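You operate a simulated robot arm through the tools that you are given. There is no shell and no other tool. Be economical: measure what you need, move in short steps, check, and stop when the job is done.

You are at the controls of a simulated robot arm. One attempt, no reset.

TASK
Take the capsule that says "26" from the top of the near junction lid and put it on the bench behind the capsule holders. Take the clear lens on the top of the near junction lid and put it away on the top of the service bench. Open the tester bottom drawer, take the teal pad and put it in the inside of the tester bottom drawer and shut the drawer again. Push the tester waste door shut. Take the rack on the top of the capping bench and put it away on the top of the right centrifuge bench. Put the clean filter on the top of the spare bench. Take the tub from the top of the spare bench and leave it on the white card there. The order is free. Set down upright: teal pad, rack, tub.

Only the result counts: the job must be done as asked and must still hold three seconds after the hand-in. Knocking over, shifting, dropping, spilling or breaking anything else fails it. Lids that push on must go on centred and level and be pressed home; caps that screw on are set level and turned clockwise until they are tight.

THE ROBOT
A 7-joint arm with a two-finger parallel gripper on a trunk, on a base that drives. Base frame: it is fixed to the floor where the robot stands at the start and does not move with it; the origin is under the middle of the robot, x ahead of it, y to its left, z up. Lengths are in m, angles in degrees, forces in N, time in s.
With the tool pointing down near the work surface it reaches from about 0.24 to 0.7 m from the robot's upright axis, wherever it stands. Its first joint turns from -166.0 to 166.0 degrees. Places, roughly: bench behind the capsule holders (30x20 cm) [3.66, 2.62, 0.9]; capsule [0.75, 0, 1]; card [-2, 1.5, 1]; clean filter [-1, 1.5, 1]; clear lens (3x3x2 cm) [1.1, 0.2, 0.9]; inside of the tester bottom drawer [1.8, 3.6, 0.1]; rack [-1, 1.75, 1]; teal pad (5x5x6 cm) [1.6, 1.8, 0.8]; tester bottom drawer [1.8, 3.5, 0.2]; tester waste door [1.4, 3.2, 0.5]; top of the right centrifuge bench [-0.5, 3.7, 0.9]; top of the service bench [-4.4, 1.5, 0.9]; top of the spare bench [-2.4, 1.7, 0.9]; tub [-2.25, 1.75, 1]. Payload 1.57 kg.
Tool frame: the origin (TCP) lies between the finger pads and is the grasp point; the fingertips stand 0.03 m ahead of it; z points along the fingers, y is the line along which they close. The gripper opens to 0.08 m. The fingers are 0.017 m wide and 0.012 m thick; the gripper's body (0.04 by 0.082 m) begins 0.08 m behind the TCP.
Orientation is that of the tool frame in the base frame, as [roll, pitch, yaw] about the fixed x, y, z axes, in that order (R = Rz(yaw) Ry(pitch) Rx(roll)). With the fingers straight down and closing along the base's y, the tool's x points along the base's -x, its y along +y and its z along -z.

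THE INTERFACE
- The arm moves only by the tool step_arm. Its argument "moves" is a list of rows, each an object (a shift or turn left out is 0, a gripper value left out holds the last) with "xyz": the shift along the tool's x, y, z in m, a list of three; "rot": the turn, a rotation vector about the tool's x, y, z in degrees, a list of three; "grip": the opening, from 0 (shut) to 1 (fully open). In form: [{"xyz": [x, y, z], "rot": [rx, ry, rz], "grip": grip}, ...]. A call has 1 to 8 rows; each row shifts and turns the commanded pose from where the row before left it, along the tool's axes as they then stand. Each row takes 0.2 s and may step no farther than 0.05 m and 8.6 degrees from the row before; otherwise, or with a gripper value out of range, the whole call is refused. A pose out of reach is approached as far as the arm can. The call stops where the force on the tool passes 40 N (or 10 N more than at its start, if that is more) or the arm is blocked; 0.2 s more then pass. Each finger travels about 0.072 m/s and halts on what it meets, pressing with about 27 N; the grip force reading is that of the motor and also rises with nothing between the fingers. The clock runs only during rows and for 0.2 s after the last one: add rows that do not move to give the fingers time. It gives the time, the measured TCP pose, the force on the tool (base axes), the opening and the grip force at its end, in the units of the frame above (readings bear some noise), with the torque about the TCP (base axes, N m) and any sound that the robot's microphone picked up, and new pictures: "show" is both (left out), scene, wrist or none.
- Cameras (640 x 400 px; columns grow to the right, rows downward): "scene" is now at [-0.0041, 0.1097, 1.5868]; the picture's right is [-0.36, -0.93, 0.00], its down [-0.63, 0.24, -0.73] and it looks along [0.69, -0.26, -0.68] (base axes); focal length 252 px, centre (320, 200). "wrist" rides on the gripper at [0.072, -0.007, -0.122] in the tool frame; the picture's right is [0.09, 1.00, 0.00], its down [-0.84, 0.08, -0.54] and it looks along [-0.54, 0.05, 0.84] (tool axes); focal length 238 px, centre (320, 200). There is no depth. A picture from a camera that has moved, and an enlarged one, comes with that camera's place and axes in the base frame and with its lens.
- slide_trunk(by): slides the trunk up (or, below 0, down) by that many m; the arm and the scene camera ride with it, the base frame stays. It gives what a move gives, with no picture.
- steer(legs): drives the robot by 1 to 6 legs, each [ahead, left, turn to the left] in m, m and degrees, along the robot's own axes; the way and the turn of a leg run together, so that a leg with both is an arc; at most 1.5 m and 180 degrees a leg. The arm and the cameras ride along, it lands a little off, and it stops where it bumps. It gives what a move gives, and a new picture of the scene camera.
- turn_head(pan, tilt): turns the head with the scene camera to pan (to the left, within 86 degrees either way) and tilt (down, from -29 to 69), counted from straight ahead of the robot. It gives what a move gives, and a new picture of the scene camera.
- inspect(camera, box): a new picture of the part [left, top, right, bottom] of that camera's present view, enlarged. The clock stands still meanwhile.
- close_job(): hands the job in; it is judged then, once.

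Work in short steps. Places have to be worked out from the pictures, the camera data and where the tool is seen: move nearer, look again, correct. Check each grasp and each placing, and mend what went wrong. You have 217 turns and 260 pictures in all, those below and enlarged ones among them. Open the gripper and draw the arm clear of the work before you hand the job in, unless the task says otherwise.

The tools are called by a JSON object that holds its "method" and its "body". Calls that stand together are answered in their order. step_arm: Moves the arm, as the interface text tells. Its arguments: {"type":"object","properties":{"moves":{"type":"array","items":{"type":"object","properties":{"xyz":{"type":"array","items":{"type":"number"}},"rot":{"type":"array","items":{"type":"number"}},"grip":{"type":"number"}}}},"show":{"type":"string","enum":["both","scene","wrist","none"]}},"required":["moves"]} The other tools are called the same way: slide_trunk (by) slides the trunk up or down; steer (legs) drives the base; turn_head (pan, tilt) turns the head that bears the scene camera; inspect (camera, box) takes an enlarged picture of a part of a camera's view; close_job () hands the job in.

At the start:

```text
time: 0.0
ee_pos: [0.3897, 0.1191, 1.1799]
tool_rot: [180.0, 0.0, 180.0]
contact_force: [-0.8, -0.4, 0.5]
wrist_torque: [0.02, 0.02, 0.0]
width: 0.0802
gripper_force: 0.0
trunk travel left (down, up): [-0.4, 0.08]
robot x, y, heading: [0.0028, 0.002, -0.2]
head pan, tilt: [-21.0, 42.7]
```

scene: 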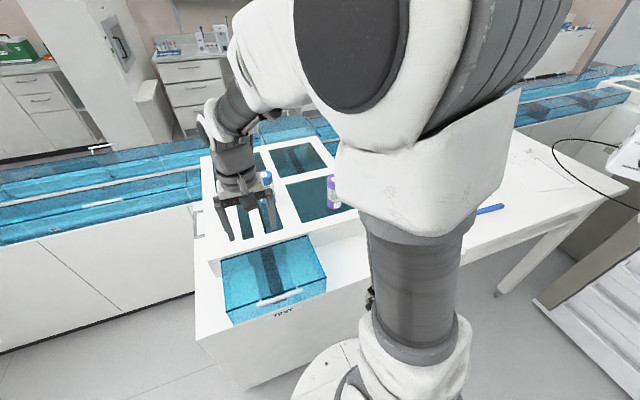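
wrist: 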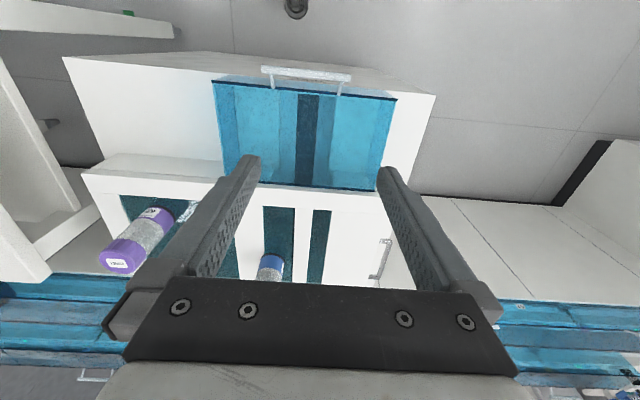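

I start by looking closely at the capsules on the junction lid in both views.

{"method": "inspect", "body": {"camera": "wrist", "box": [80, 160, 400, 360]}}

{"method": "inspect", "body": {"camera": "scene", "box": [180, 110, 380, 235]}}

```text
2.00 times, centred on (240, 260) of wrist
camera zoom: at [0.3181, 0.1116, 1.3035], right [-0.09, 1.0, 0.0], down [0.84, 0.08, 0.54], along [0.54, 0.05, -0.84], focal length 477 px, centre (480, 80)
```

zoom: 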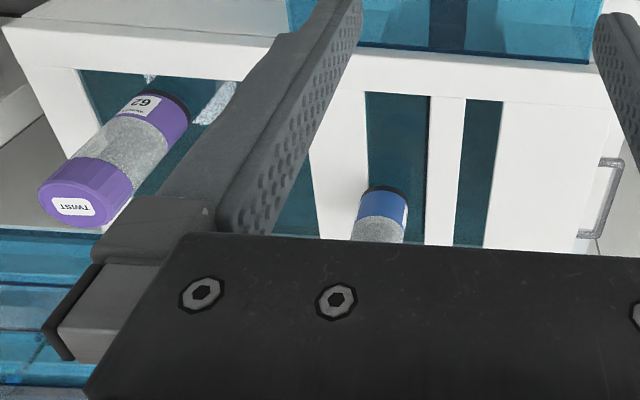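

```text
3.20 times, centred on (280, 172) of scene
camera zoom: at [-0.0041, 0.1097, 1.5868], right [-0.36, -0.93, 0.0], down [-0.63, 0.24, -0.73], along [0.69, -0.26, -0.68], focal length 805 px, centre (448, 288)
```

zoom: 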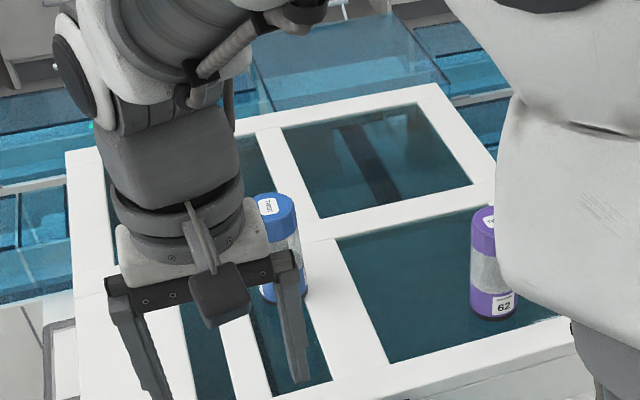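

The purple one reads 62; the blue one near (0.70, 0.04) is probably 26. I move forward over the lid at this height to view it with the wrist camera.

{"method": "step_arm", "body": {"moves": [{"xyz": [-0.04, -0.02, 0]}, {"xyz": [-0.04, -0.02, 0]}, {"xyz": [-0.04, -0.02, 0]}]}}

{"method": "turn_head", "body": {"pan": 15, "tilt": 42}}

```text
time: 0.8
ee_pos: [0.5106, 0.0577, 1.1788]
tool_rot: [179.9, 0.0, -180.0]
contact_force: [-0.1, 0.0, -0.5]
wrist_torque: [0.03, -0.01, -0.01]
width: 0.08
gripper_force: 0.0
trunk travel left (down, up): [-0.4, 0.08]
robot x, y, heading: [-0.002, -0.0008, 0.1]
head pan, tilt: [-21.0, 42.7]
camera scene: at [-0.0039, 0.1096, 1.5868], right [-0.36, -0.93, 0.0], down [-0.63, 0.24, -0.73], along [0.69, -0.26, -0.68], focal length 252 px, centre (320, 200)
camera wrist: at [0.4385, 0.0518, 1.3031], right [-0.09, 1.0, 0.0], down [0.84, 0.08, 0.54], along [0.54, 0.05, -0.84], focal length 238 px, centre (320, 200)
```

scene: 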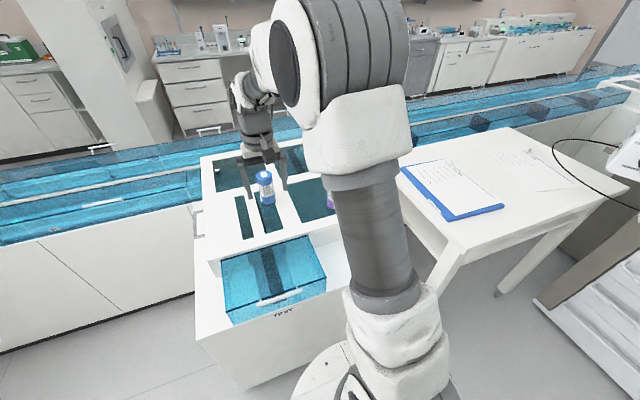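
wrist: 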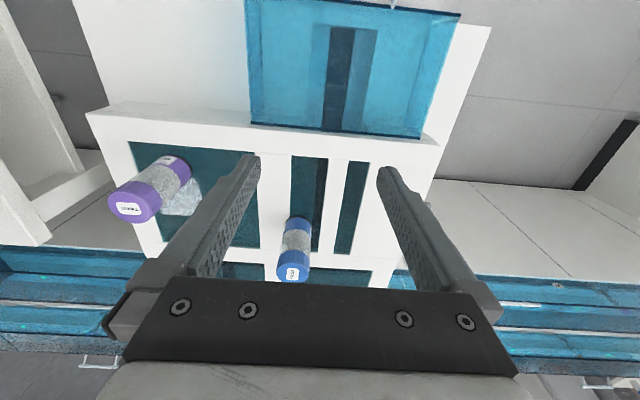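

```text
time: 1.8
ee_pos: [0.5097, 0.059, 1.1787]
tool_rot: [179.9, 0.0, 179.9]
contact_force: [-0.1, -0.3, -0.1]
wrist_torque: [0.0, 0.03, 0.03]
width: 0.0802
gripper_force: 0.1
trunk travel left (down, up): [-0.4, 0.08]
robot x, y, heading: [-0.0005, -0.0021, -0.0]
head pan, tilt: [15.0, 42.0]
camera scene: at [-0.0009, 0.1611, 1.5879], right [0.26, -0.97, 0.0], down [-0.65, -0.17, -0.74], along [0.72, 0.19, -0.67], focal length 252 px, centre (320, 200)
```

scene: 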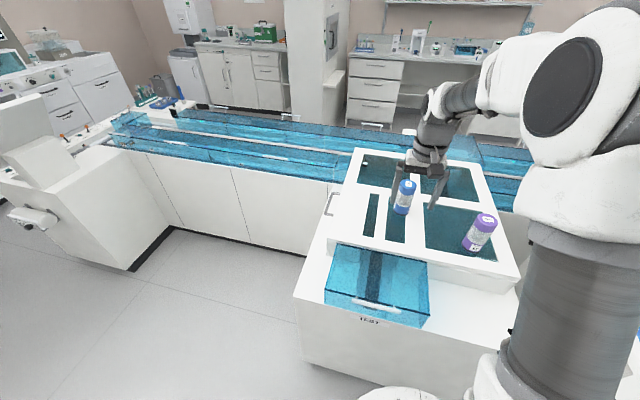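

Blue capsule is visible; I zoom in on its number and on the lens at the far lid window.

{"method": "inspect", "body": {"camera": "scene", "box": [340, 140, 520, 260]}}

{"method": "inspect", "body": {"camera": "wrist", "box": [90, 120, 410, 290]}}

```text
3.33 times, centred on (430, 200) of scene
camera zoom: at [-0.0009, 0.1611, 1.5879], right [0.26, -0.97, 0.0], down [-0.65, -0.17, -0.74], along [0.72, 0.19, -0.67], focal length 839 px, centre (-47, 200)
```

zoom: 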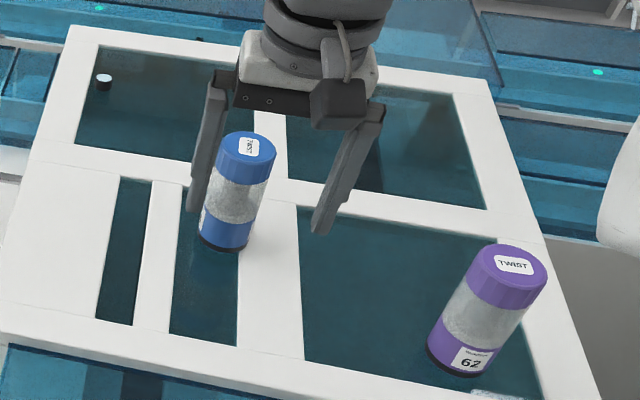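

```text
2.00 times, centred on (250, 205) of wrist
camera zoom: at [0.4376, 0.0525, 1.3031], right [-0.09, 1.0, 0.0], down [0.84, 0.08, 0.54], along [0.54, 0.05, -0.84], focal length 477 px, centre (460, 190)
```

zoom: 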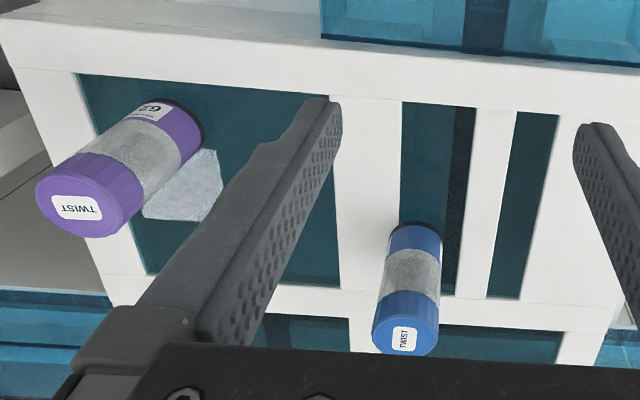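

Blue capsule base is at about (0.745, 0.034, 0.908), the lens at about (1.03, 0.21). I drive to the left side of the junction to reach both, keeping the arm high.

{"method": "steer", "body": {"legs": [[0, 0.74, 0], [0.62, 0, 0], [0, 0, -65]]}}

{"method": "turn_head", "body": {"pan": 0, "tilt": 45}}

```text
time: 15.7
ee_pos: [0.8938, 0.312, 1.1805]
tool_rot: [180.0, 0.0, 115.6]
contact_force: [0.0, 0.0, -0.4]
wrist_torque: [-0.03, 0.05, -0.03]
width: 0.0802
gripper_force: 0.1
trunk travel left (down, up): [-0.4, 0.08]
robot x, y, heading: [0.6224, 0.7448, -64.3]
head pan, tilt: [15.0, 42.0]
camera scene: at [0.764, 0.8143, 1.5879], right [-0.76, -0.65, 0.0], down [-0.44, 0.51, -0.74], along [0.48, -0.56, -0.67], focal length 252 px, centre (320, 200)
```

scene: 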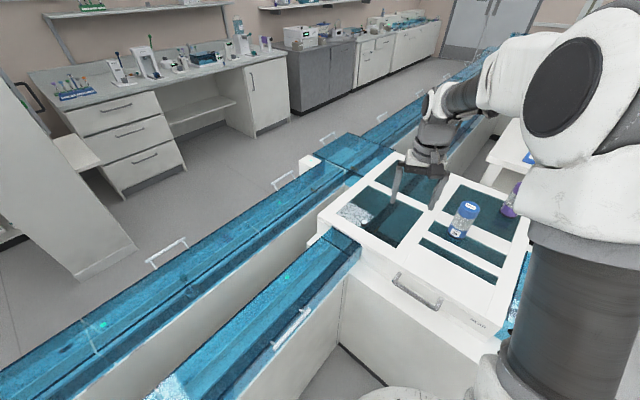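

```text
time: 16.5
ee_pos: [0.8934, 0.3124, 1.1794]
tool_rot: [179.9, -0.1, 115.5]
contact_force: [-0.5, 0.5, 0.4]
wrist_torque: [-0.02, -0.02, 0.0]
width: 0.0802
gripper_force: 0.0
trunk travel left (down, up): [-0.4, 0.08]
robot x, y, heading: [0.6139, 0.7486, -64.5]
head pan, tilt: [0.0, 45.0]
camera scene: at [0.7448, 0.8045, 1.5835], right [-0.9, -0.43, 0.0], down [-0.31, 0.64, -0.71], along [0.31, -0.64, -0.71], focal length 252 px, centre (320, 200)
```

scene: 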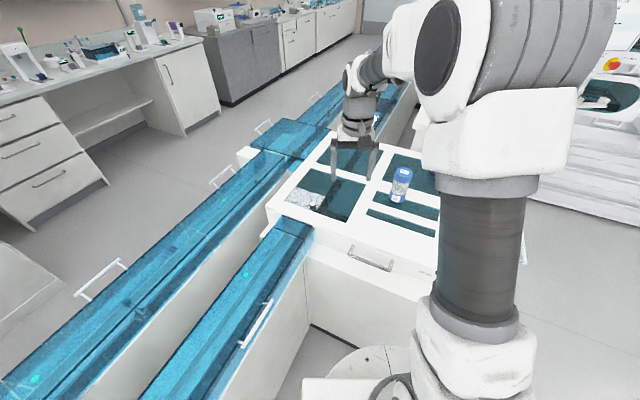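

The robot stands well. I zoom in on the lens and the blue capsule's label.

{"method": "inspect", "body": {"camera": "scene", "box": [260, 140, 460, 265]}}

{"method": "inspect", "body": {"camera": "wrist", "box": [0, 0, 640, 400]}}

```text
3.20 times, centred on (360, 202) of scene
camera zoom: at [0.7448, 0.8045, 1.5835], right [-0.9, -0.43, 0.0], down [-0.31, 0.64, -0.71], along [0.31, -0.64, -0.71], focal length 805 px, centre (192, 192)
```

zoom: 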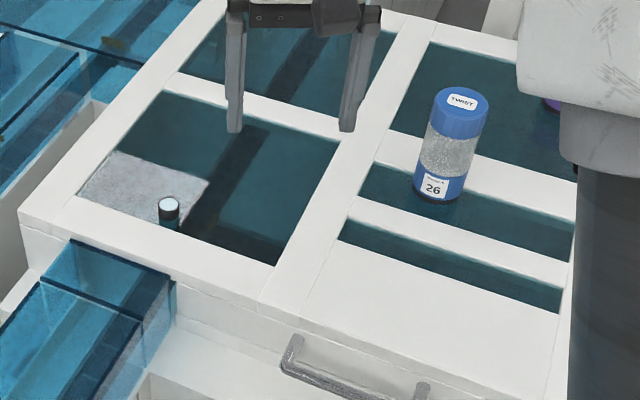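

```text
1.00 times, centred on (320, 200) of wrist (not enlarged: the box is as wide or as high as the picture)
camera zoom: at [0.8565, 0.3734, 1.3031], right [0.86, 0.51, 0.0], down [0.43, -0.72, 0.54], along [0.28, -0.47, -0.84], focal length 238 px, centre (320, 200)
```

zoom: 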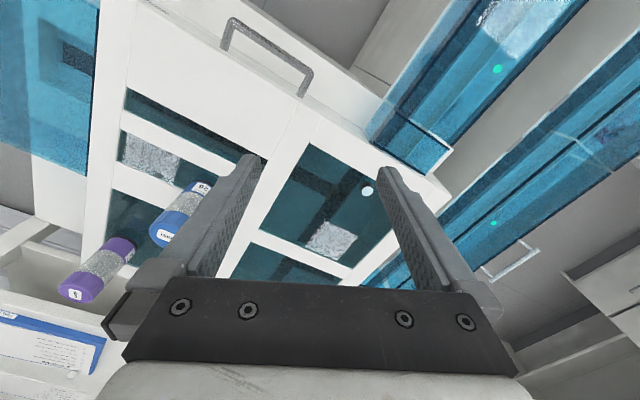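

Label reads 26, confirmed. I nudge the base slightly closer so the capsule falls within reach.

{"method": "steer", "body": {"legs": [[0.07, 0, -10]]}}

{"method": "inspect", "body": {"camera": "wrist", "box": [0, 0, 640, 400]}}

```text
time: 17.8
ee_pos: [0.8446, 0.2167, 1.179]
tool_rot: [180.0, 0.0, 106.1]
contact_force: [0.1, -0.7, -1.1]
wrist_torque: [-0.03, 0.0, 0.03]
width: 0.0801
gripper_force: 0.0
trunk travel left (down, up): [-0.4, 0.08]
robot x, y, heading: [0.6473, 0.6893, -73.7]
head pan, tilt: [0.0, 45.0]
stopped in leg 1: the robot was blocked; the commanded pose is now the measured one
camera scene: at [0.7788, 0.7271, 1.5836], right [-0.96, -0.28, 0.0], down [-0.2, 0.68, -0.71], along [0.2, -0.68, -0.71], focal length 252 px, centre (320, 200)
```

scene: 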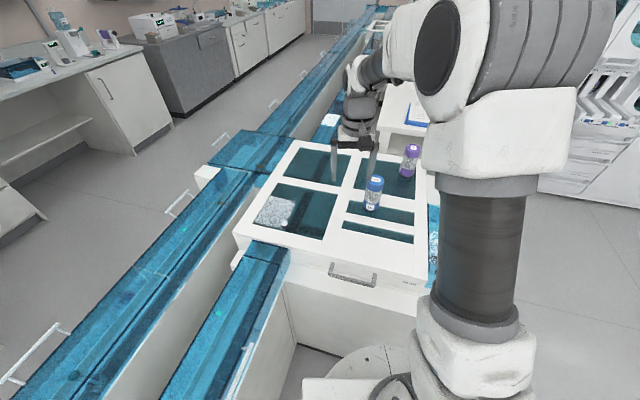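

```text
1.00 times, centred on (320, 200) of wrist (not enlarged: the box is as wide or as high as the picture)
camera zoom: at [0.8182, 0.2835, 1.3026], right [0.93, 0.37, 0.0], down [0.31, -0.78, 0.54], along [0.2, -0.5, -0.84], focal length 238 px, centre (320, 200)
```

zoom: 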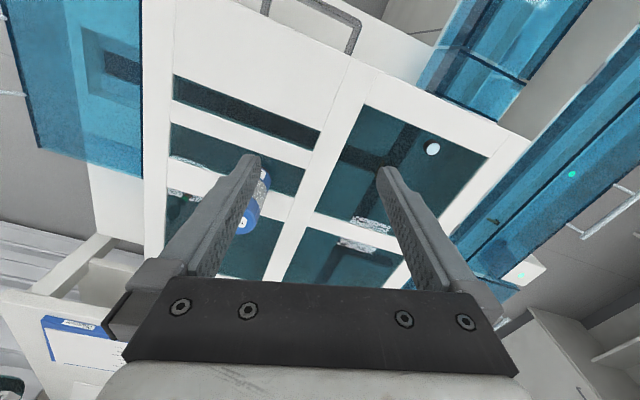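

Capsule is at about (0.787, 0.048). I hover over it at the present height and look.

{"method": "step_arm", "body": {"moves": [{"xyz": [-0.037, -0.025, 0]}, {"xyz": [-0.037, -0.025, 0]}, {"xyz": [-0.037, -0.025, 0]}, {"xyz": [-0.036, -0.025, 0]}, {}]}}

```text
time: 19.0
ee_pos: [0.7891, 0.0466, 1.1776]
tool_rot: [-180.0, -0.1, 106.3]
contact_force: [-0.1, -0.2, -0.6]
wrist_torque: [0.0, 0.01, -0.01]
width: 0.0802
gripper_force: 0.0
trunk travel left (down, up): [-0.4, 0.08]
robot x, y, heading: [0.6456, 0.6916, -74.1]
head pan, tilt: [0.0, 45.0]
camera scene: at [0.7789, 0.7271, 1.5836], right [-0.96, -0.28, 0.0], down [-0.2, 0.68, -0.71], along [0.2, -0.68, -0.71], focal length 252 px, centre (320, 200)
camera wrist: at [0.7631, 0.1138, 1.3019], right [0.93, 0.37, 0.0], down [0.31, -0.78, 0.54], along [0.2, -0.5, -0.84], focal length 238 px, centre (320, 200)
```

scene: 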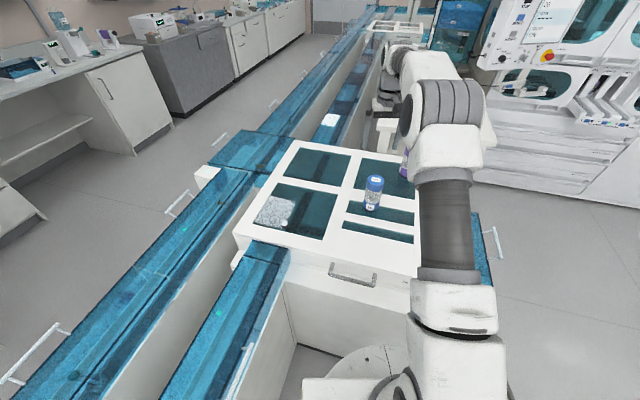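
wrist: 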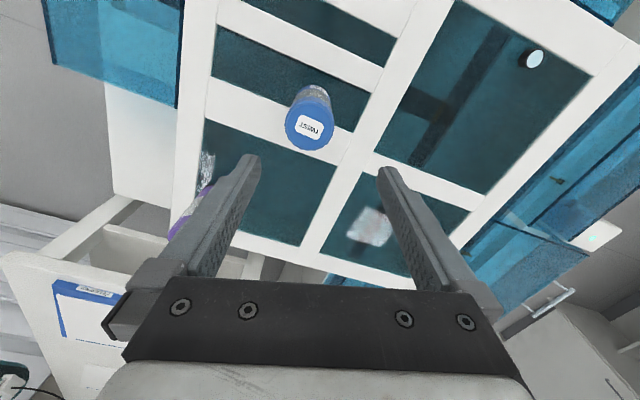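

Capsule offset is ~1.4 cm in tool −y. I correct and descend partway, then check.

{"method": "step_arm", "body": {"moves": [{"xyz": [0.003, -0.0145, 0]}, {"xyz": [0, 0, 0.04]}, {"xyz": [0, 0, 0.04]}, {}], "show": "wrist"}}

```text
time: 20.0
ee_pos: [0.7753, 0.0473, 1.099]
tool_rot: [-180.0, -0.1, 106.0]
contact_force: [-0.1, -0.3, 0.1]
wrist_torque: [0.02, 0.02, 0.02]
width: 0.0803
gripper_force: 0.1
trunk travel left (down, up): [-0.4, 0.08]
robot x, y, heading: [0.6487, 0.6851, -73.6]
head pan, tilt: [0.0, 45.0]
camera wrist: at [0.7498, 0.1141, 1.2224], right [0.93, 0.37, 0.0], down [0.31, -0.78, 0.54], along [0.2, -0.5, -0.84], focal length 238 px, centre (320, 200)
```

wrist: 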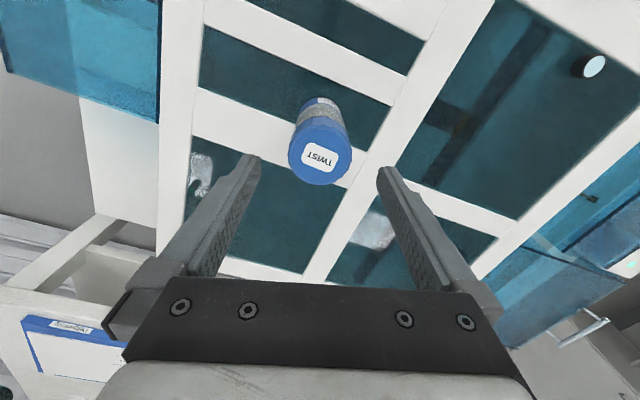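

Centred now. Descend to grip height and close.

{"method": "step_arm", "body": {"moves": [{"xyz": [0, 0, 0.045]}, {"xyz": [0, 0, 0.045]}, {"xyz": [0, 0, 0.044]}, {}, {"grip": 0.3}, {"grip": 0.3}, {"grip": 0.3}, {"grip": 0.3}]}}

```text
time: 21.8
ee_pos: [0.7744, 0.047, 0.9646]
tool_rot: [179.9, -0.1, 106.0]
contact_force: [0.0, 0.4, -0.2]
wrist_torque: [-0.01, -0.06, 0.05]
width: 0.0576
gripper_force: 26.8
trunk travel left (down, up): [-0.4, 0.08]
robot x, y, heading: [0.6453, 0.6866, -73.5]
head pan, tilt: [0.0, 45.0]
camera scene: at [0.7791, 0.7273, 1.5835], right [-0.96, -0.28, 0.0], down [-0.2, 0.68, -0.71], along [0.2, -0.68, -0.71], focal length 252 px, centre (320, 200)
camera wrist: at [0.7486, 0.1139, 1.0884], right [0.93, 0.37, 0.0], down [0.31, -0.78, 0.54], along [0.2, -0.5, -0.84], focal length 238 px, centre (320, 200)
```

scene: 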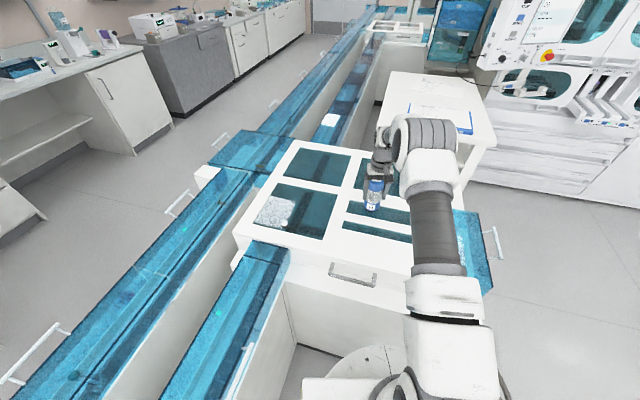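
wrist: 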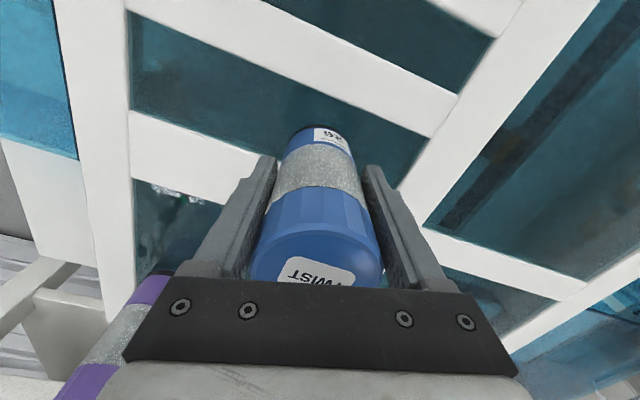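

Gripped at 0.058 m. Lift and retract.

{"method": "step_arm", "body": {"moves": [{"xyz": [0, 0, -0.03]}, {"xyz": [0, 0, -0.05]}, {"xyz": [0, 0, -0.05]}, {"xyz": [0, 0, -0.05]}, {"xyz": [0, 0, -0.04]}, {"xyz": [0.05, 0, 0]}, {"xyz": [0.05, 0, 0]}, {"xyz": [0.05, 0, 0]}], "show": "wrist"}}

{"method": "turn_head", "body": {"pan": 86, "tilt": 20}}

```text
time: 23.6
ee_pos: [0.7335, 0.1923, 1.1854]
tool_rot: [-180.0, -0.1, 106.1]
contact_force: [0.9, 0.3, -1.4]
wrist_torque: [0.01, 0.0, -0.02]
width: 0.0576
gripper_force: 27.2
trunk travel left (down, up): [-0.4, 0.08]
robot x, y, heading: [0.6469, 0.6887, -74.0]
head pan, tilt: [0.0, 45.0]
camera wrist: at [0.7072, 0.2587, 1.3086], right [0.93, 0.36, 0.0], down [0.31, -0.78, 0.54], along [0.2, -0.5, -0.84], focal length 238 px, centre (320, 200)
```

wrist: 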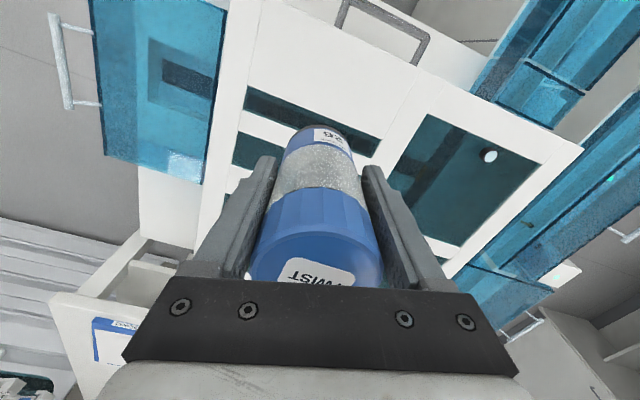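

```text
time: 25.2
ee_pos: [0.7329, 0.191, 1.1845]
tool_rot: [-180.0, -0.1, 106.1]
contact_force: [0.3, -0.5, -1.7]
wrist_torque: [0.01, 0.02, -0.02]
width: 0.0578
gripper_force: 27.4
trunk travel left (down, up): [-0.4, 0.08]
robot x, y, heading: [0.6433, 0.6894, -73.6]
head pan, tilt: [85.9, 20.0]
camera scene: at [0.8474, 0.8249, 1.6222], right [0.21, -0.98, 0.0], down [-0.33, -0.07, -0.94], along [0.92, 0.2, -0.34], focal length 252 px, centre (320, 200)
```

scene: 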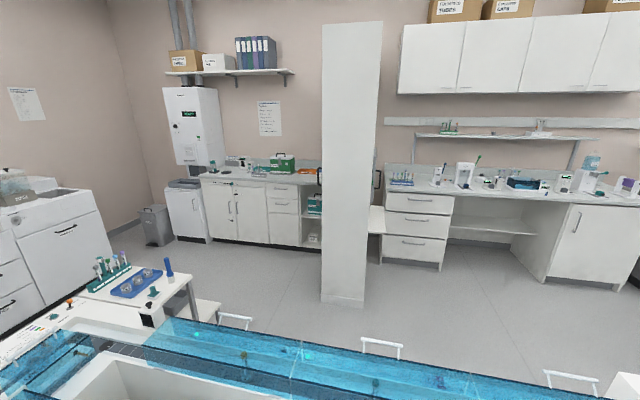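

Looking along +x I see the goal bench at the far wall; conveyor blocks the way. I back off and turn to look for a passage at the left end.

{"method": "steer", "body": {"legs": [[-0.4, 0, 0], [0, 0, 150]]}}

{"method": "turn_head", "body": {"pan": -25, "tilt": 28}}

{"method": "turn_head", "body": {"pan": 50, "tilt": 28}}

```text
time: 36.7
ee_pos: [0.708, 1.5517, 1.1845]
tool_rot: [180.0, -0.2, -103.8]
contact_force: [0.5, 0.4, -2.7]
wrist_torque: [-0.01, 0.02, 0.02]
width: 0.0571
gripper_force: 27.1
trunk travel left (down, up): [-0.4, 0.08]
robot x, y, heading: [0.5324, 1.0735, 76.3]
head pan, tilt: [85.9, 20.0]
camera scene: at [0.2886, 1.0598, 1.6222], right [0.31, 0.95, 0.0], down [0.33, -0.1, -0.94], along [-0.89, 0.29, -0.34], focal length 252 px, centre (320, 200)
```

scene: 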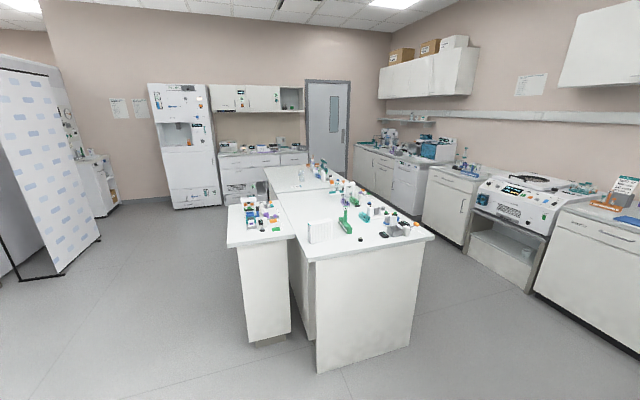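

```text
time: 38.6
ee_pos: [0.7077, 1.5524, 1.1853]
tool_rot: [-180.0, -0.2, -104.0]
contact_force: [0.4, -0.4, -1.7]
wrist_torque: [0.0, -0.03, 0.01]
width: 0.0575
gripper_force: 26.4
trunk travel left (down, up): [-0.4, 0.08]
robot x, y, heading: [0.5333, 1.0731, 76.1]
head pan, tilt: [-25.0, 28.0]
camera scene: at [0.4343, 1.1025, 1.6093], right [0.78, -0.63, 0.0], down [-0.29, -0.37, -0.88], along [0.55, 0.69, -0.47], focal length 252 px, centre (320, 200)
```

scene: 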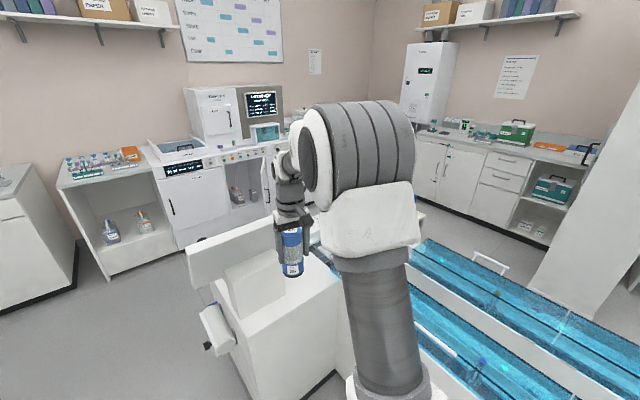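

```text
time: 40.1
ee_pos: [0.7081, 1.5513, 1.184]
tool_rot: [179.9, -0.1, -103.8]
contact_force: [0.0, 0.2, -3.1]
wrist_torque: [-0.04, 0.04, -0.01]
width: 0.0571
gripper_force: 27.0
trunk travel left (down, up): [-0.4, 0.08]
robot x, y, heading: [0.5394, 1.0797, 76.2]
head pan, tilt: [50.0, 28.0]
camera scene: at [0.3234, 1.1049, 1.6093], right [0.81, 0.59, 0.0], down [0.28, -0.38, -0.88], along [-0.52, 0.71, -0.47], focal length 252 px, centre (320, 200)
```

scene: 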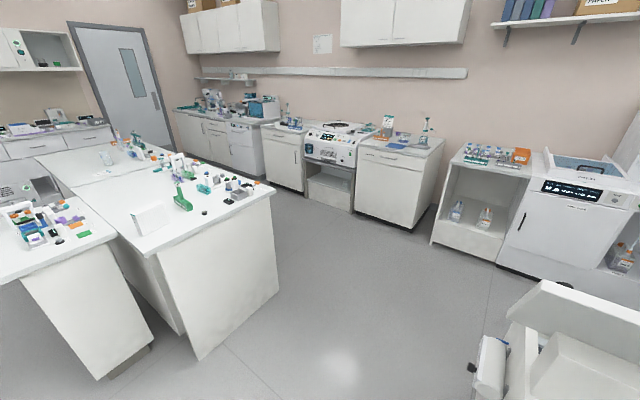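

There's a passage between the conveyor's end machine and the tester wall. I drive left and then ahead around the machine.

{"method": "steer", "body": {"legs": [[0, 0.75, 0], [1.4, 0, 0], [0, 0, -76]]}}

{"method": "turn_head", "body": {"pan": 10, "tilt": 35}}

{"method": "turn_head", "body": {"pan": -45, "tilt": 35}}

```text
time: 59.3
ee_pos: [0.6342, 2.5457, 1.1848]
tool_rot: [179.9, 0.0, -179.4]
contact_force: [-0.4, 0.1, -1.7]
wrist_torque: [0.0, 0.01, 0.03]
width: 0.0562
gripper_force: 27.0
trunk travel left (down, up): [-0.4, 0.08]
robot x, y, heading: [0.1314, 2.5976, 0.8]
head pan, tilt: [50.0, 28.0]
camera scene: at [0.1048, 2.8054, 1.6093], right [0.77, -0.63, 0.0], down [-0.3, -0.36, -0.88], along [0.56, 0.68, -0.47], focal length 252 px, centre (320, 200)
```

scene: 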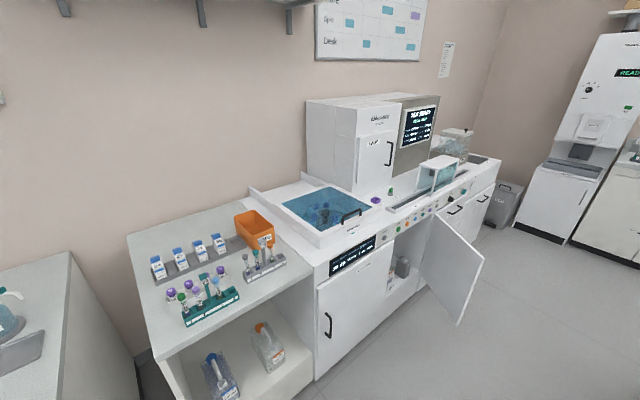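

```text
time: 60.4
ee_pos: [0.6349, 2.547, 1.1853]
tool_rot: [180.0, 0.0, -179.4]
contact_force: [0.1, 1.5, -2.4]
wrist_torque: [-0.02, 0.0, 0.02]
width: 0.0559
gripper_force: 26.4
trunk travel left (down, up): [-0.4, 0.08]
robot x, y, heading: [0.1321, 2.5988, 0.8]
head pan, tilt: [10.0, 35.0]
camera scene: at [0.1335, 2.7512, 1.5984], right [0.19, -0.98, 0.0], down [-0.56, -0.11, -0.82], along [0.8, 0.15, -0.57], focal length 252 px, centre (320, 200)
```

scene: 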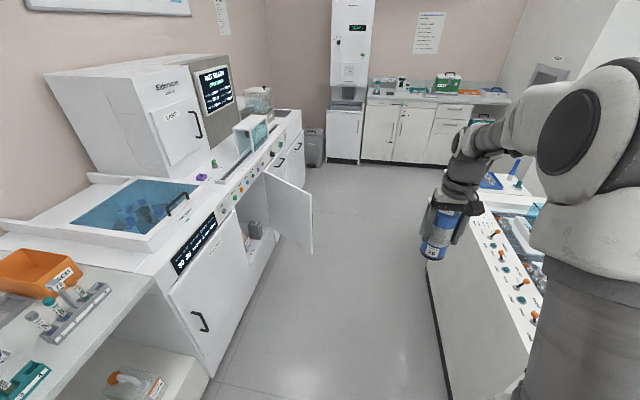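

```text
time: 61.6
ee_pos: [0.6351, 2.5484, 1.1843]
tool_rot: [180.0, 0.0, -179.4]
contact_force: [-0.8, 0.7, -2.0]
wrist_torque: [-0.02, 0.04, 0.03]
width: 0.0562
gripper_force: 26.8
trunk travel left (down, up): [-0.4, 0.08]
robot x, y, heading: [0.1312, 2.5939, 1.1]
head pan, tilt: [-45.0, 35.0]
camera scene: at [0.11, 2.6734, 1.5984], right [-0.7, -0.72, 0.0], down [-0.41, 0.4, -0.82], along [0.59, -0.57, -0.57], focal length 252 px, centre (320, 200)
```

scene: 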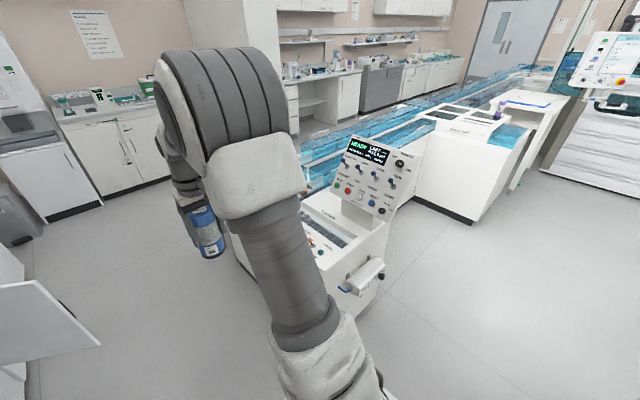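

The passage (y ≈ 2.16–3.05) is wide enough. Drive through at y ≈ 2.6 toward the goal bench.

{"method": "steer", "body": {"legs": [[1.4, 0, -1], [1.15, 0, 0]]}}

{"method": "turn_head", "body": {"pan": 10, "tilt": 42}}

```text
time: 78.4
ee_pos: [3.1972, 2.5657, 1.1843]
tool_rot: [180.0, -0.1, -179.7]
contact_force: [-0.2, -0.5, -2.1]
wrist_torque: [-0.01, 0.06, -0.03]
width: 0.0556
gripper_force: 26.9
trunk travel left (down, up): [-0.4, 0.08]
robot x, y, heading: [2.6934, 2.6166, 0.4]
head pan, tilt: [-45.0, 35.0]
camera scene: at [2.6741, 2.6931, 1.5984], right [-0.7, -0.71, 0.0], down [-0.41, 0.4, -0.82], along [0.58, -0.57, -0.57], focal length 252 px, centre (320, 200)
```

scene: 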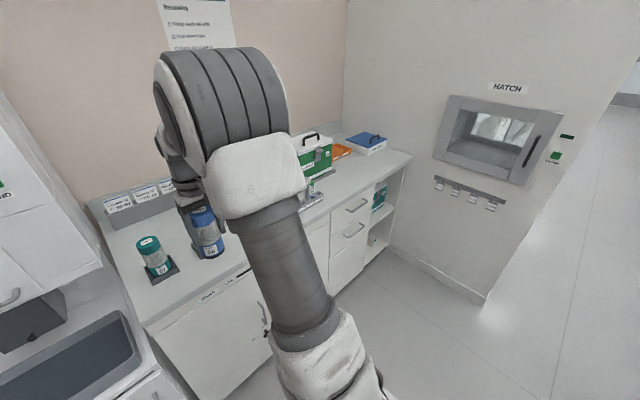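

```text
time: 79.6
ee_pos: [3.198, 2.5641, 1.1853]
tool_rot: [179.9, -0.1, -179.7]
contact_force: [-0.2, -0.5, -1.7]
wrist_torque: [-0.01, 0.06, -0.03]
width: 0.0554
gripper_force: 27.1
trunk travel left (down, up): [-0.4, 0.08]
robot x, y, heading: [2.6937, 2.6146, 0.5]
head pan, tilt: [10.0, 42.0]
camera scene: at [2.6936, 2.77, 1.5879], right [0.18, -0.98, 0.0], down [-0.66, -0.12, -0.74], along [0.73, 0.13, -0.67], focal length 252 px, centre (320, 200)
```

scene: 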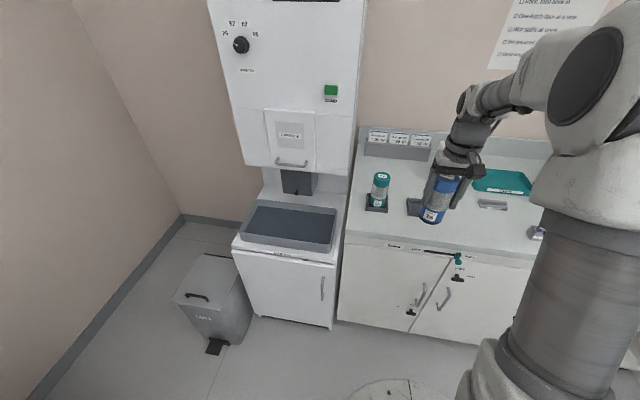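

I look closer at the capsule holders and the bench.

{"method": "inspect", "body": {"camera": "scene", "box": [340, 110, 560, 250]}}

{"method": "inspect", "body": {"camera": "wrist", "box": [0, 0, 640, 400]}}

```text
2.86 times, centred on (450, 180) of scene
camera zoom: at [2.6936, 2.77, 1.5879], right [0.18, -0.98, 0.0], down [-0.66, -0.12, -0.74], along [0.73, 0.13, -0.67], focal length 719 px, centre (-51, 257)
```

zoom: 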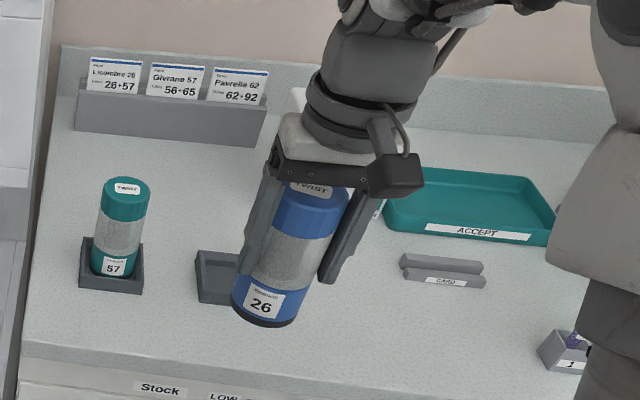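

```text
1.00 times, centred on (320, 200) of wrist (not enlarged: the box is as wide or as high as the picture)
camera zoom: at [3.1263, 2.557, 1.3083], right [-0.1, 1.0, 0.0], down [0.84, 0.08, 0.54], along [0.54, 0.05, -0.84], focal length 238 px, centre (320, 200)
```

zoom: 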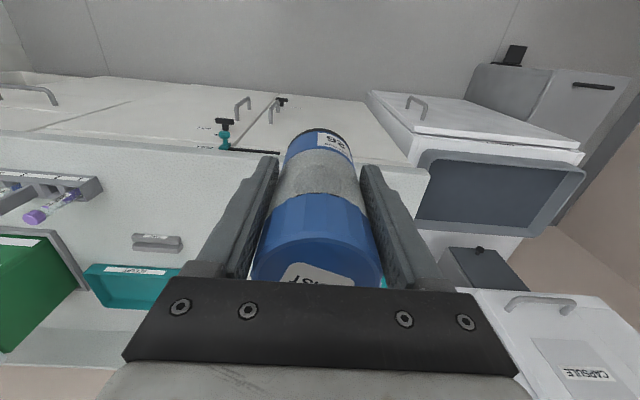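

The region behind the holders is around (3.66, 2.62), free. Drive 0.32 m closer.

{"method": "steer", "body": {"legs": [[0.32, 0, 0]]}}

```text
time: 82.2
ee_pos: [3.5036, 2.5668, 1.1833]
tool_rot: [180.0, -0.2, -179.8]
contact_force: [1.3, 0.0, -0.9]
wrist_torque: [0.03, 0.01, 0.01]
width: 0.0555
gripper_force: 26.8
trunk travel left (down, up): [-0.4, 0.08]
robot x, y, heading: [3.0018, 2.6193, 0.6]
head pan, tilt: [10.0, 42.0]
stopped in leg 1: the robot was blocked; the commanded pose is now the measured one
camera scene: at [2.9985, 2.7722, 1.5879], right [0.18, -0.98, 0.0], down [-0.66, -0.12, -0.74], along [0.73, 0.13, -0.67], focal length 252 px, centre (320, 200)
```

scene: 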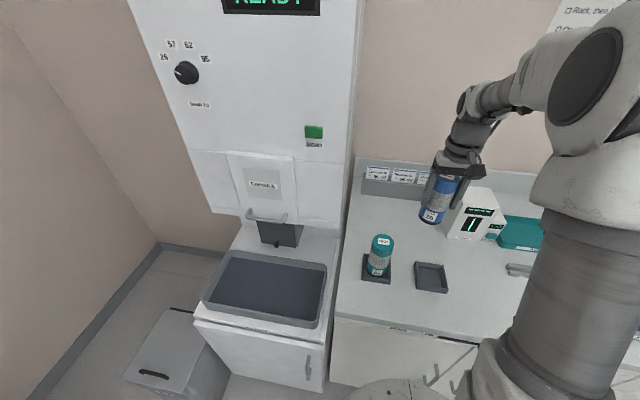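

A white device stands near (3.66, 2.35); I aim for (3.665, 2.63), moving at height first.

{"method": "step_arm", "body": {"moves": [{"xyz": [-0.04, 0.016, 0]}, {"xyz": [-0.04, 0.016, 0]}, {"xyz": [-0.04, 0.016, 0]}, {"xyz": [-0.04, 0.015, 0]}, {"xyz": [0, 0, 0.04]}, {"xyz": [0, 0, 0.04]}, {}]}}

```text
time: 83.8
ee_pos: [3.6612, 2.6291, 1.1029]
tool_rot: [180.0, -0.2, -179.7]
contact_force: [0.9, 0.3, -2.3]
wrist_torque: [0.0, 0.01, -0.04]
width: 0.0554
gripper_force: 27.2
trunk travel left (down, up): [-0.4, 0.08]
robot x, y, heading: [2.9986, 2.6163, 0.4]
head pan, tilt: [10.0, 42.0]
camera scene: at [2.9986, 2.7722, 1.5879], right [0.18, -0.98, 0.0], down [-0.66, -0.12, -0.74], along [0.73, 0.13, -0.67], focal length 252 px, centre (320, 200)
camera wrist: at [3.591, 2.6227, 1.2264], right [-0.1, 1.0, 0.0], down [0.84, 0.08, 0.54], along [0.54, 0.05, -0.84], focal length 238 px, centre (320, 200)
```

scene: 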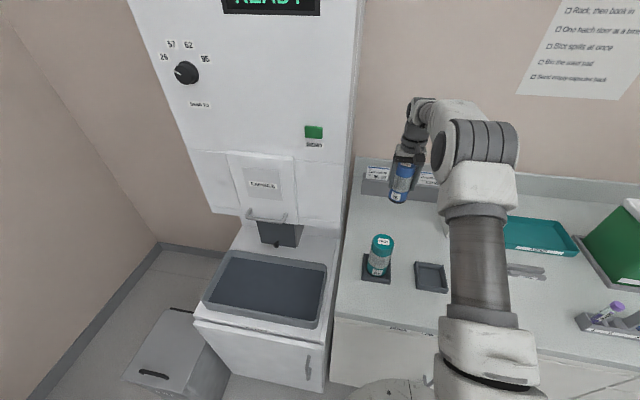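
wrist: 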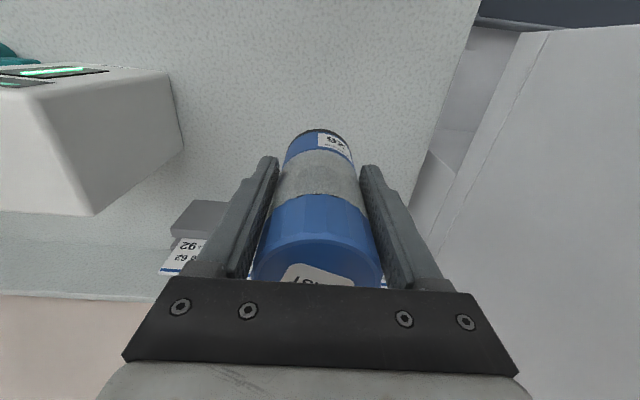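

Clear below. Descend slowly until contact.

{"method": "step_arm", "body": {"moves": [{"xyz": [0, 0, 0.045]}, {"xyz": [0, 0, 0.045]}, {"xyz": [0, 0, 0.03]}, {"xyz": [0, 0, 0.008]}, {"xyz": [0, 0, 0.006]}, {}], "show": "wrist"}}

```text
time: 85.0
ee_pos: [3.6636, 2.6297, 0.9786]
tool_rot: [-180.0, 0.7, -179.7]
contact_force: [-2.9, -0.2, 14.9]
wrist_torque: [-0.06, 0.31, -0.03]
width: 0.0548
gripper_force: 27.1
trunk travel left (down, up): [-0.4, 0.08]
robot x, y, heading: [3.0, 2.6161, 0.7]
head pan, tilt: [10.0, 42.0]
stopped in row 6: the force on the tool passed its limit at 42 N (the readings are from after the stop); the commanded pose is now the measured one
camera wrist: at [3.5916, 2.6225, 1.1014], right [-0.1, 1.0, 0.0], down [0.83, 0.08, 0.55], along [0.55, 0.05, -0.83], focal length 238 px, centre (320, 200)
```

wrist: 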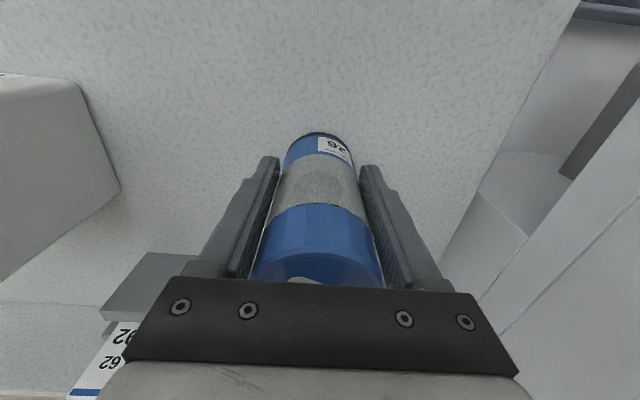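

Contact with the bench. Release and raise straight up.

{"method": "step_arm", "body": {"moves": [{"xyz": [0, 0, -0.001], "grip": 0.8}, {"grip": 1}, {"grip": 1}, {"xyz": [0, 0, -0.03]}, {"xyz": [0, 0, -0.05]}, {"xyz": [0, 0, -0.05]}, {"xyz": [0, 0, -0.05]}, {"xyz": [0, 0, -0.05]}]}}

```text
time: 86.8
ee_pos: [3.6621, 2.6305, 1.2054]
tool_rot: [180.0, 0.4, -179.7]
contact_force: [-0.5, -0.1, 1.1]
wrist_torque: [0.0, 0.0, 0.0]
width: 0.08
gripper_force: 0.1
trunk travel left (down, up): [-0.4, 0.08]
robot x, y, heading: [2.9954, 2.6216, 0.5]
head pan, tilt: [10.0, 42.0]
camera scene: at [2.998, 2.7723, 1.5878], right [0.18, -0.98, 0.0], down [-0.66, -0.12, -0.74], along [0.73, 0.13, -0.67], focal length 252 px, centre (320, 200)
camera wrist: at [3.5899, 2.6228, 1.3287], right [-0.1, 1.0, 0.0], down [0.83, 0.08, 0.55], along [0.55, 0.05, -0.84], focal length 238 px, centre (320, 200)
```

scene: 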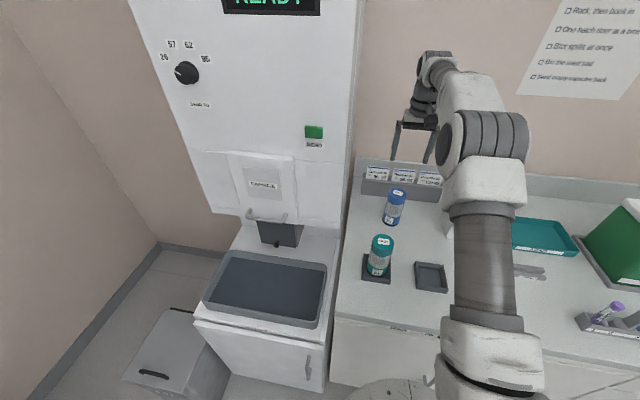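
wrist: 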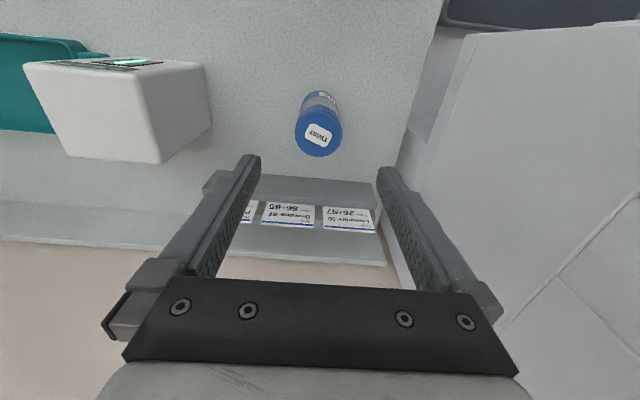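

Capsule stands upright behind the holders. Now retract and back off to look at the tester and the teal pad's table.

{"method": "step_arm", "body": {"moves": [{"xyz": [0.05, 0, 0]}, {"xyz": [0.05, 0, 0]}, {"xyz": [0.05, 0, 0]}, {"xyz": [0.05, 0, 0]}, {"xyz": [0.05, 0, 0]}], "show": "none"}}

{"method": "steer", "body": {"legs": [[-0.6, 0, 0], [0, 0, 130]]}}

{"method": "turn_head", "body": {"pan": 60, "tilt": 40}}

```text
time: 88.0
ee_pos: [3.4113, 2.6295, 1.2048]
tool_rot: [179.9, 0.5, -179.7]
contact_force: [-0.3, 0.5, 0.6]
wrist_torque: [0.02, 0.0, 0.03]
width: 0.0801
gripper_force: 0.1
trunk travel left (down, up): [-0.4, 0.08]
robot x, y, heading: [2.9982, 2.6194, 0.5]
head pan, tilt: [10.0, 42.0]
```

```text
time: 99.8
ee_pos: [2.1188, 2.9207, 1.2048]
tool_rot: [-180.0, 0.5, -48.9]
contact_force: [0.3, -0.1, 0.8]
wrist_torque: [-0.01, -0.03, 0.01]
width: 0.08
gripper_force: 0.0
trunk travel left (down, up): [-0.4, 0.08]
robot x, y, heading: [2.3956, 2.609, 131.3]
head pan, tilt: [10.0, 42.0]
camera scene: at [2.2786, 2.5134, 1.5879], right [0.63, 0.78, 0.0], down [0.52, -0.42, -0.74], along [-0.58, 0.47, -0.67], focal length 252 px, centre (320, 200)
```

scene: 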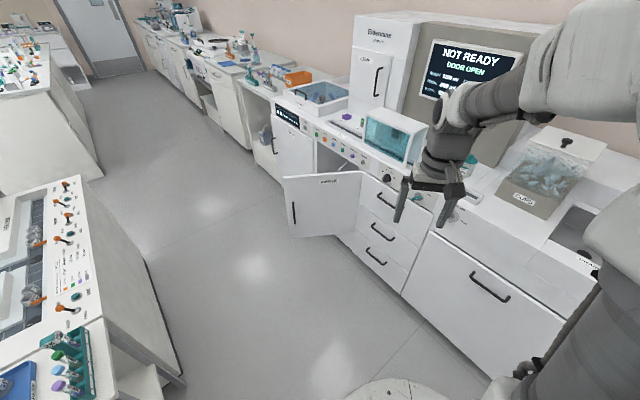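

```text
time: 101.0
ee_pos: [2.1198, 2.9204, 1.2038]
tool_rot: [-179.9, 0.4, -49.0]
contact_force: [-0.3, 0.0, -0.4]
wrist_torque: [0.04, -0.02, -0.02]
width: 0.0801
gripper_force: 0.1
trunk travel left (down, up): [-0.4, 0.08]
robot x, y, heading: [2.3982, 2.6138, 131.4]
head pan, tilt: [60.0, 40.0]
camera scene: at [2.2604, 2.4445, 1.5908], right [-0.19, 0.98, 0.0], down [0.63, 0.12, -0.77], along [-0.75, -0.15, -0.64], focal length 252 px, centre (320, 200)
```

scene: 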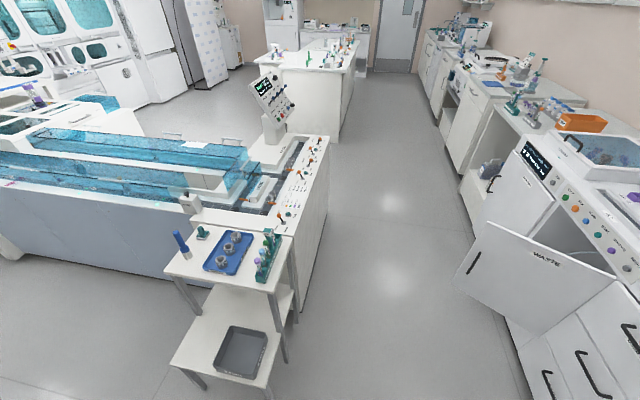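

The teal pad sits on the small table at about (1.64, 1.81); the waste door's free edge is at about (1.25, 3.07), hinge about (1.49, 3.45). I drive closer, lower the trunk and view the door and drawer.

{"method": "steer", "body": {"legs": [[0.46, 0.62, 0]]}}

{"method": "slide_trunk", "body": {"by": -0.4}}

{"method": "turn_head", "body": {"pan": -10, "tilt": 35}}

```text
time: 106.1
ee_pos: [1.3472, 2.8638, 1.203]
tool_rot: [179.9, 0.5, -49.4]
contact_force: [0.6, -0.6, -0.3]
wrist_torque: [0.01, 0.01, -0.03]
width: 0.08
gripper_force: 0.1
trunk travel left (down, up): [-0.4, 0.08]
robot x, y, heading: [1.6228, 2.5571, 130.7]
head pan, tilt: [60.0, 40.0]
camera scene: at [1.4836, 2.3863, 1.5908], right [-0.19, 0.98, 0.0], down [0.63, 0.12, -0.77], along [-0.75, -0.14, -0.64], focal length 252 px, centre (320, 200)
```

scene: 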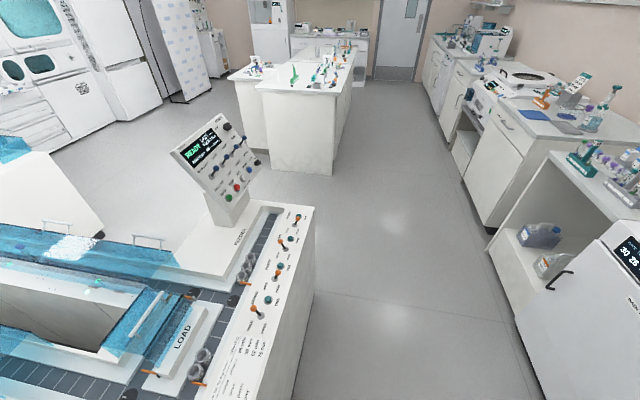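

```text
time: 109.9
ee_pos: [1.346, 2.8632, 0.8047]
tool_rot: [179.9, 0.5, -49.4]
contact_force: [0.2, -0.1, -0.7]
wrist_torque: [0.03, 0.01, 0.0]
width: 0.0798
gripper_force: 0.1
trunk travel left (down, up): [0.0, 0.48]
robot x, y, heading: [1.6211, 2.5547, 130.8]
head pan, tilt: [60.0, 40.0]
```

```text
time: 111.3
ee_pos: [1.3471, 2.8636, 0.8045]
tool_rot: [-179.9, 0.5, -49.4]
contact_force: [0.3, -0.4, -0.2]
wrist_torque: [-0.03, 0.0, 0.02]
width: 0.08
gripper_force: 0.1
trunk travel left (down, up): [0.0, 0.48]
robot x, y, heading: [1.6227, 2.5559, 130.6]
head pan, tilt: [-10.0, 35.0]
camera scene: at [1.5223, 2.4777, 1.1984], right [0.86, 0.51, 0.0], down [0.29, -0.49, -0.82], along [-0.42, 0.7, -0.57], focal length 252 px, centre (320, 200)
```

scene: 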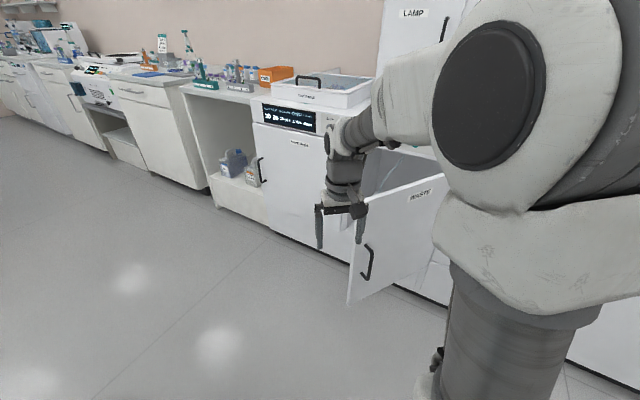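

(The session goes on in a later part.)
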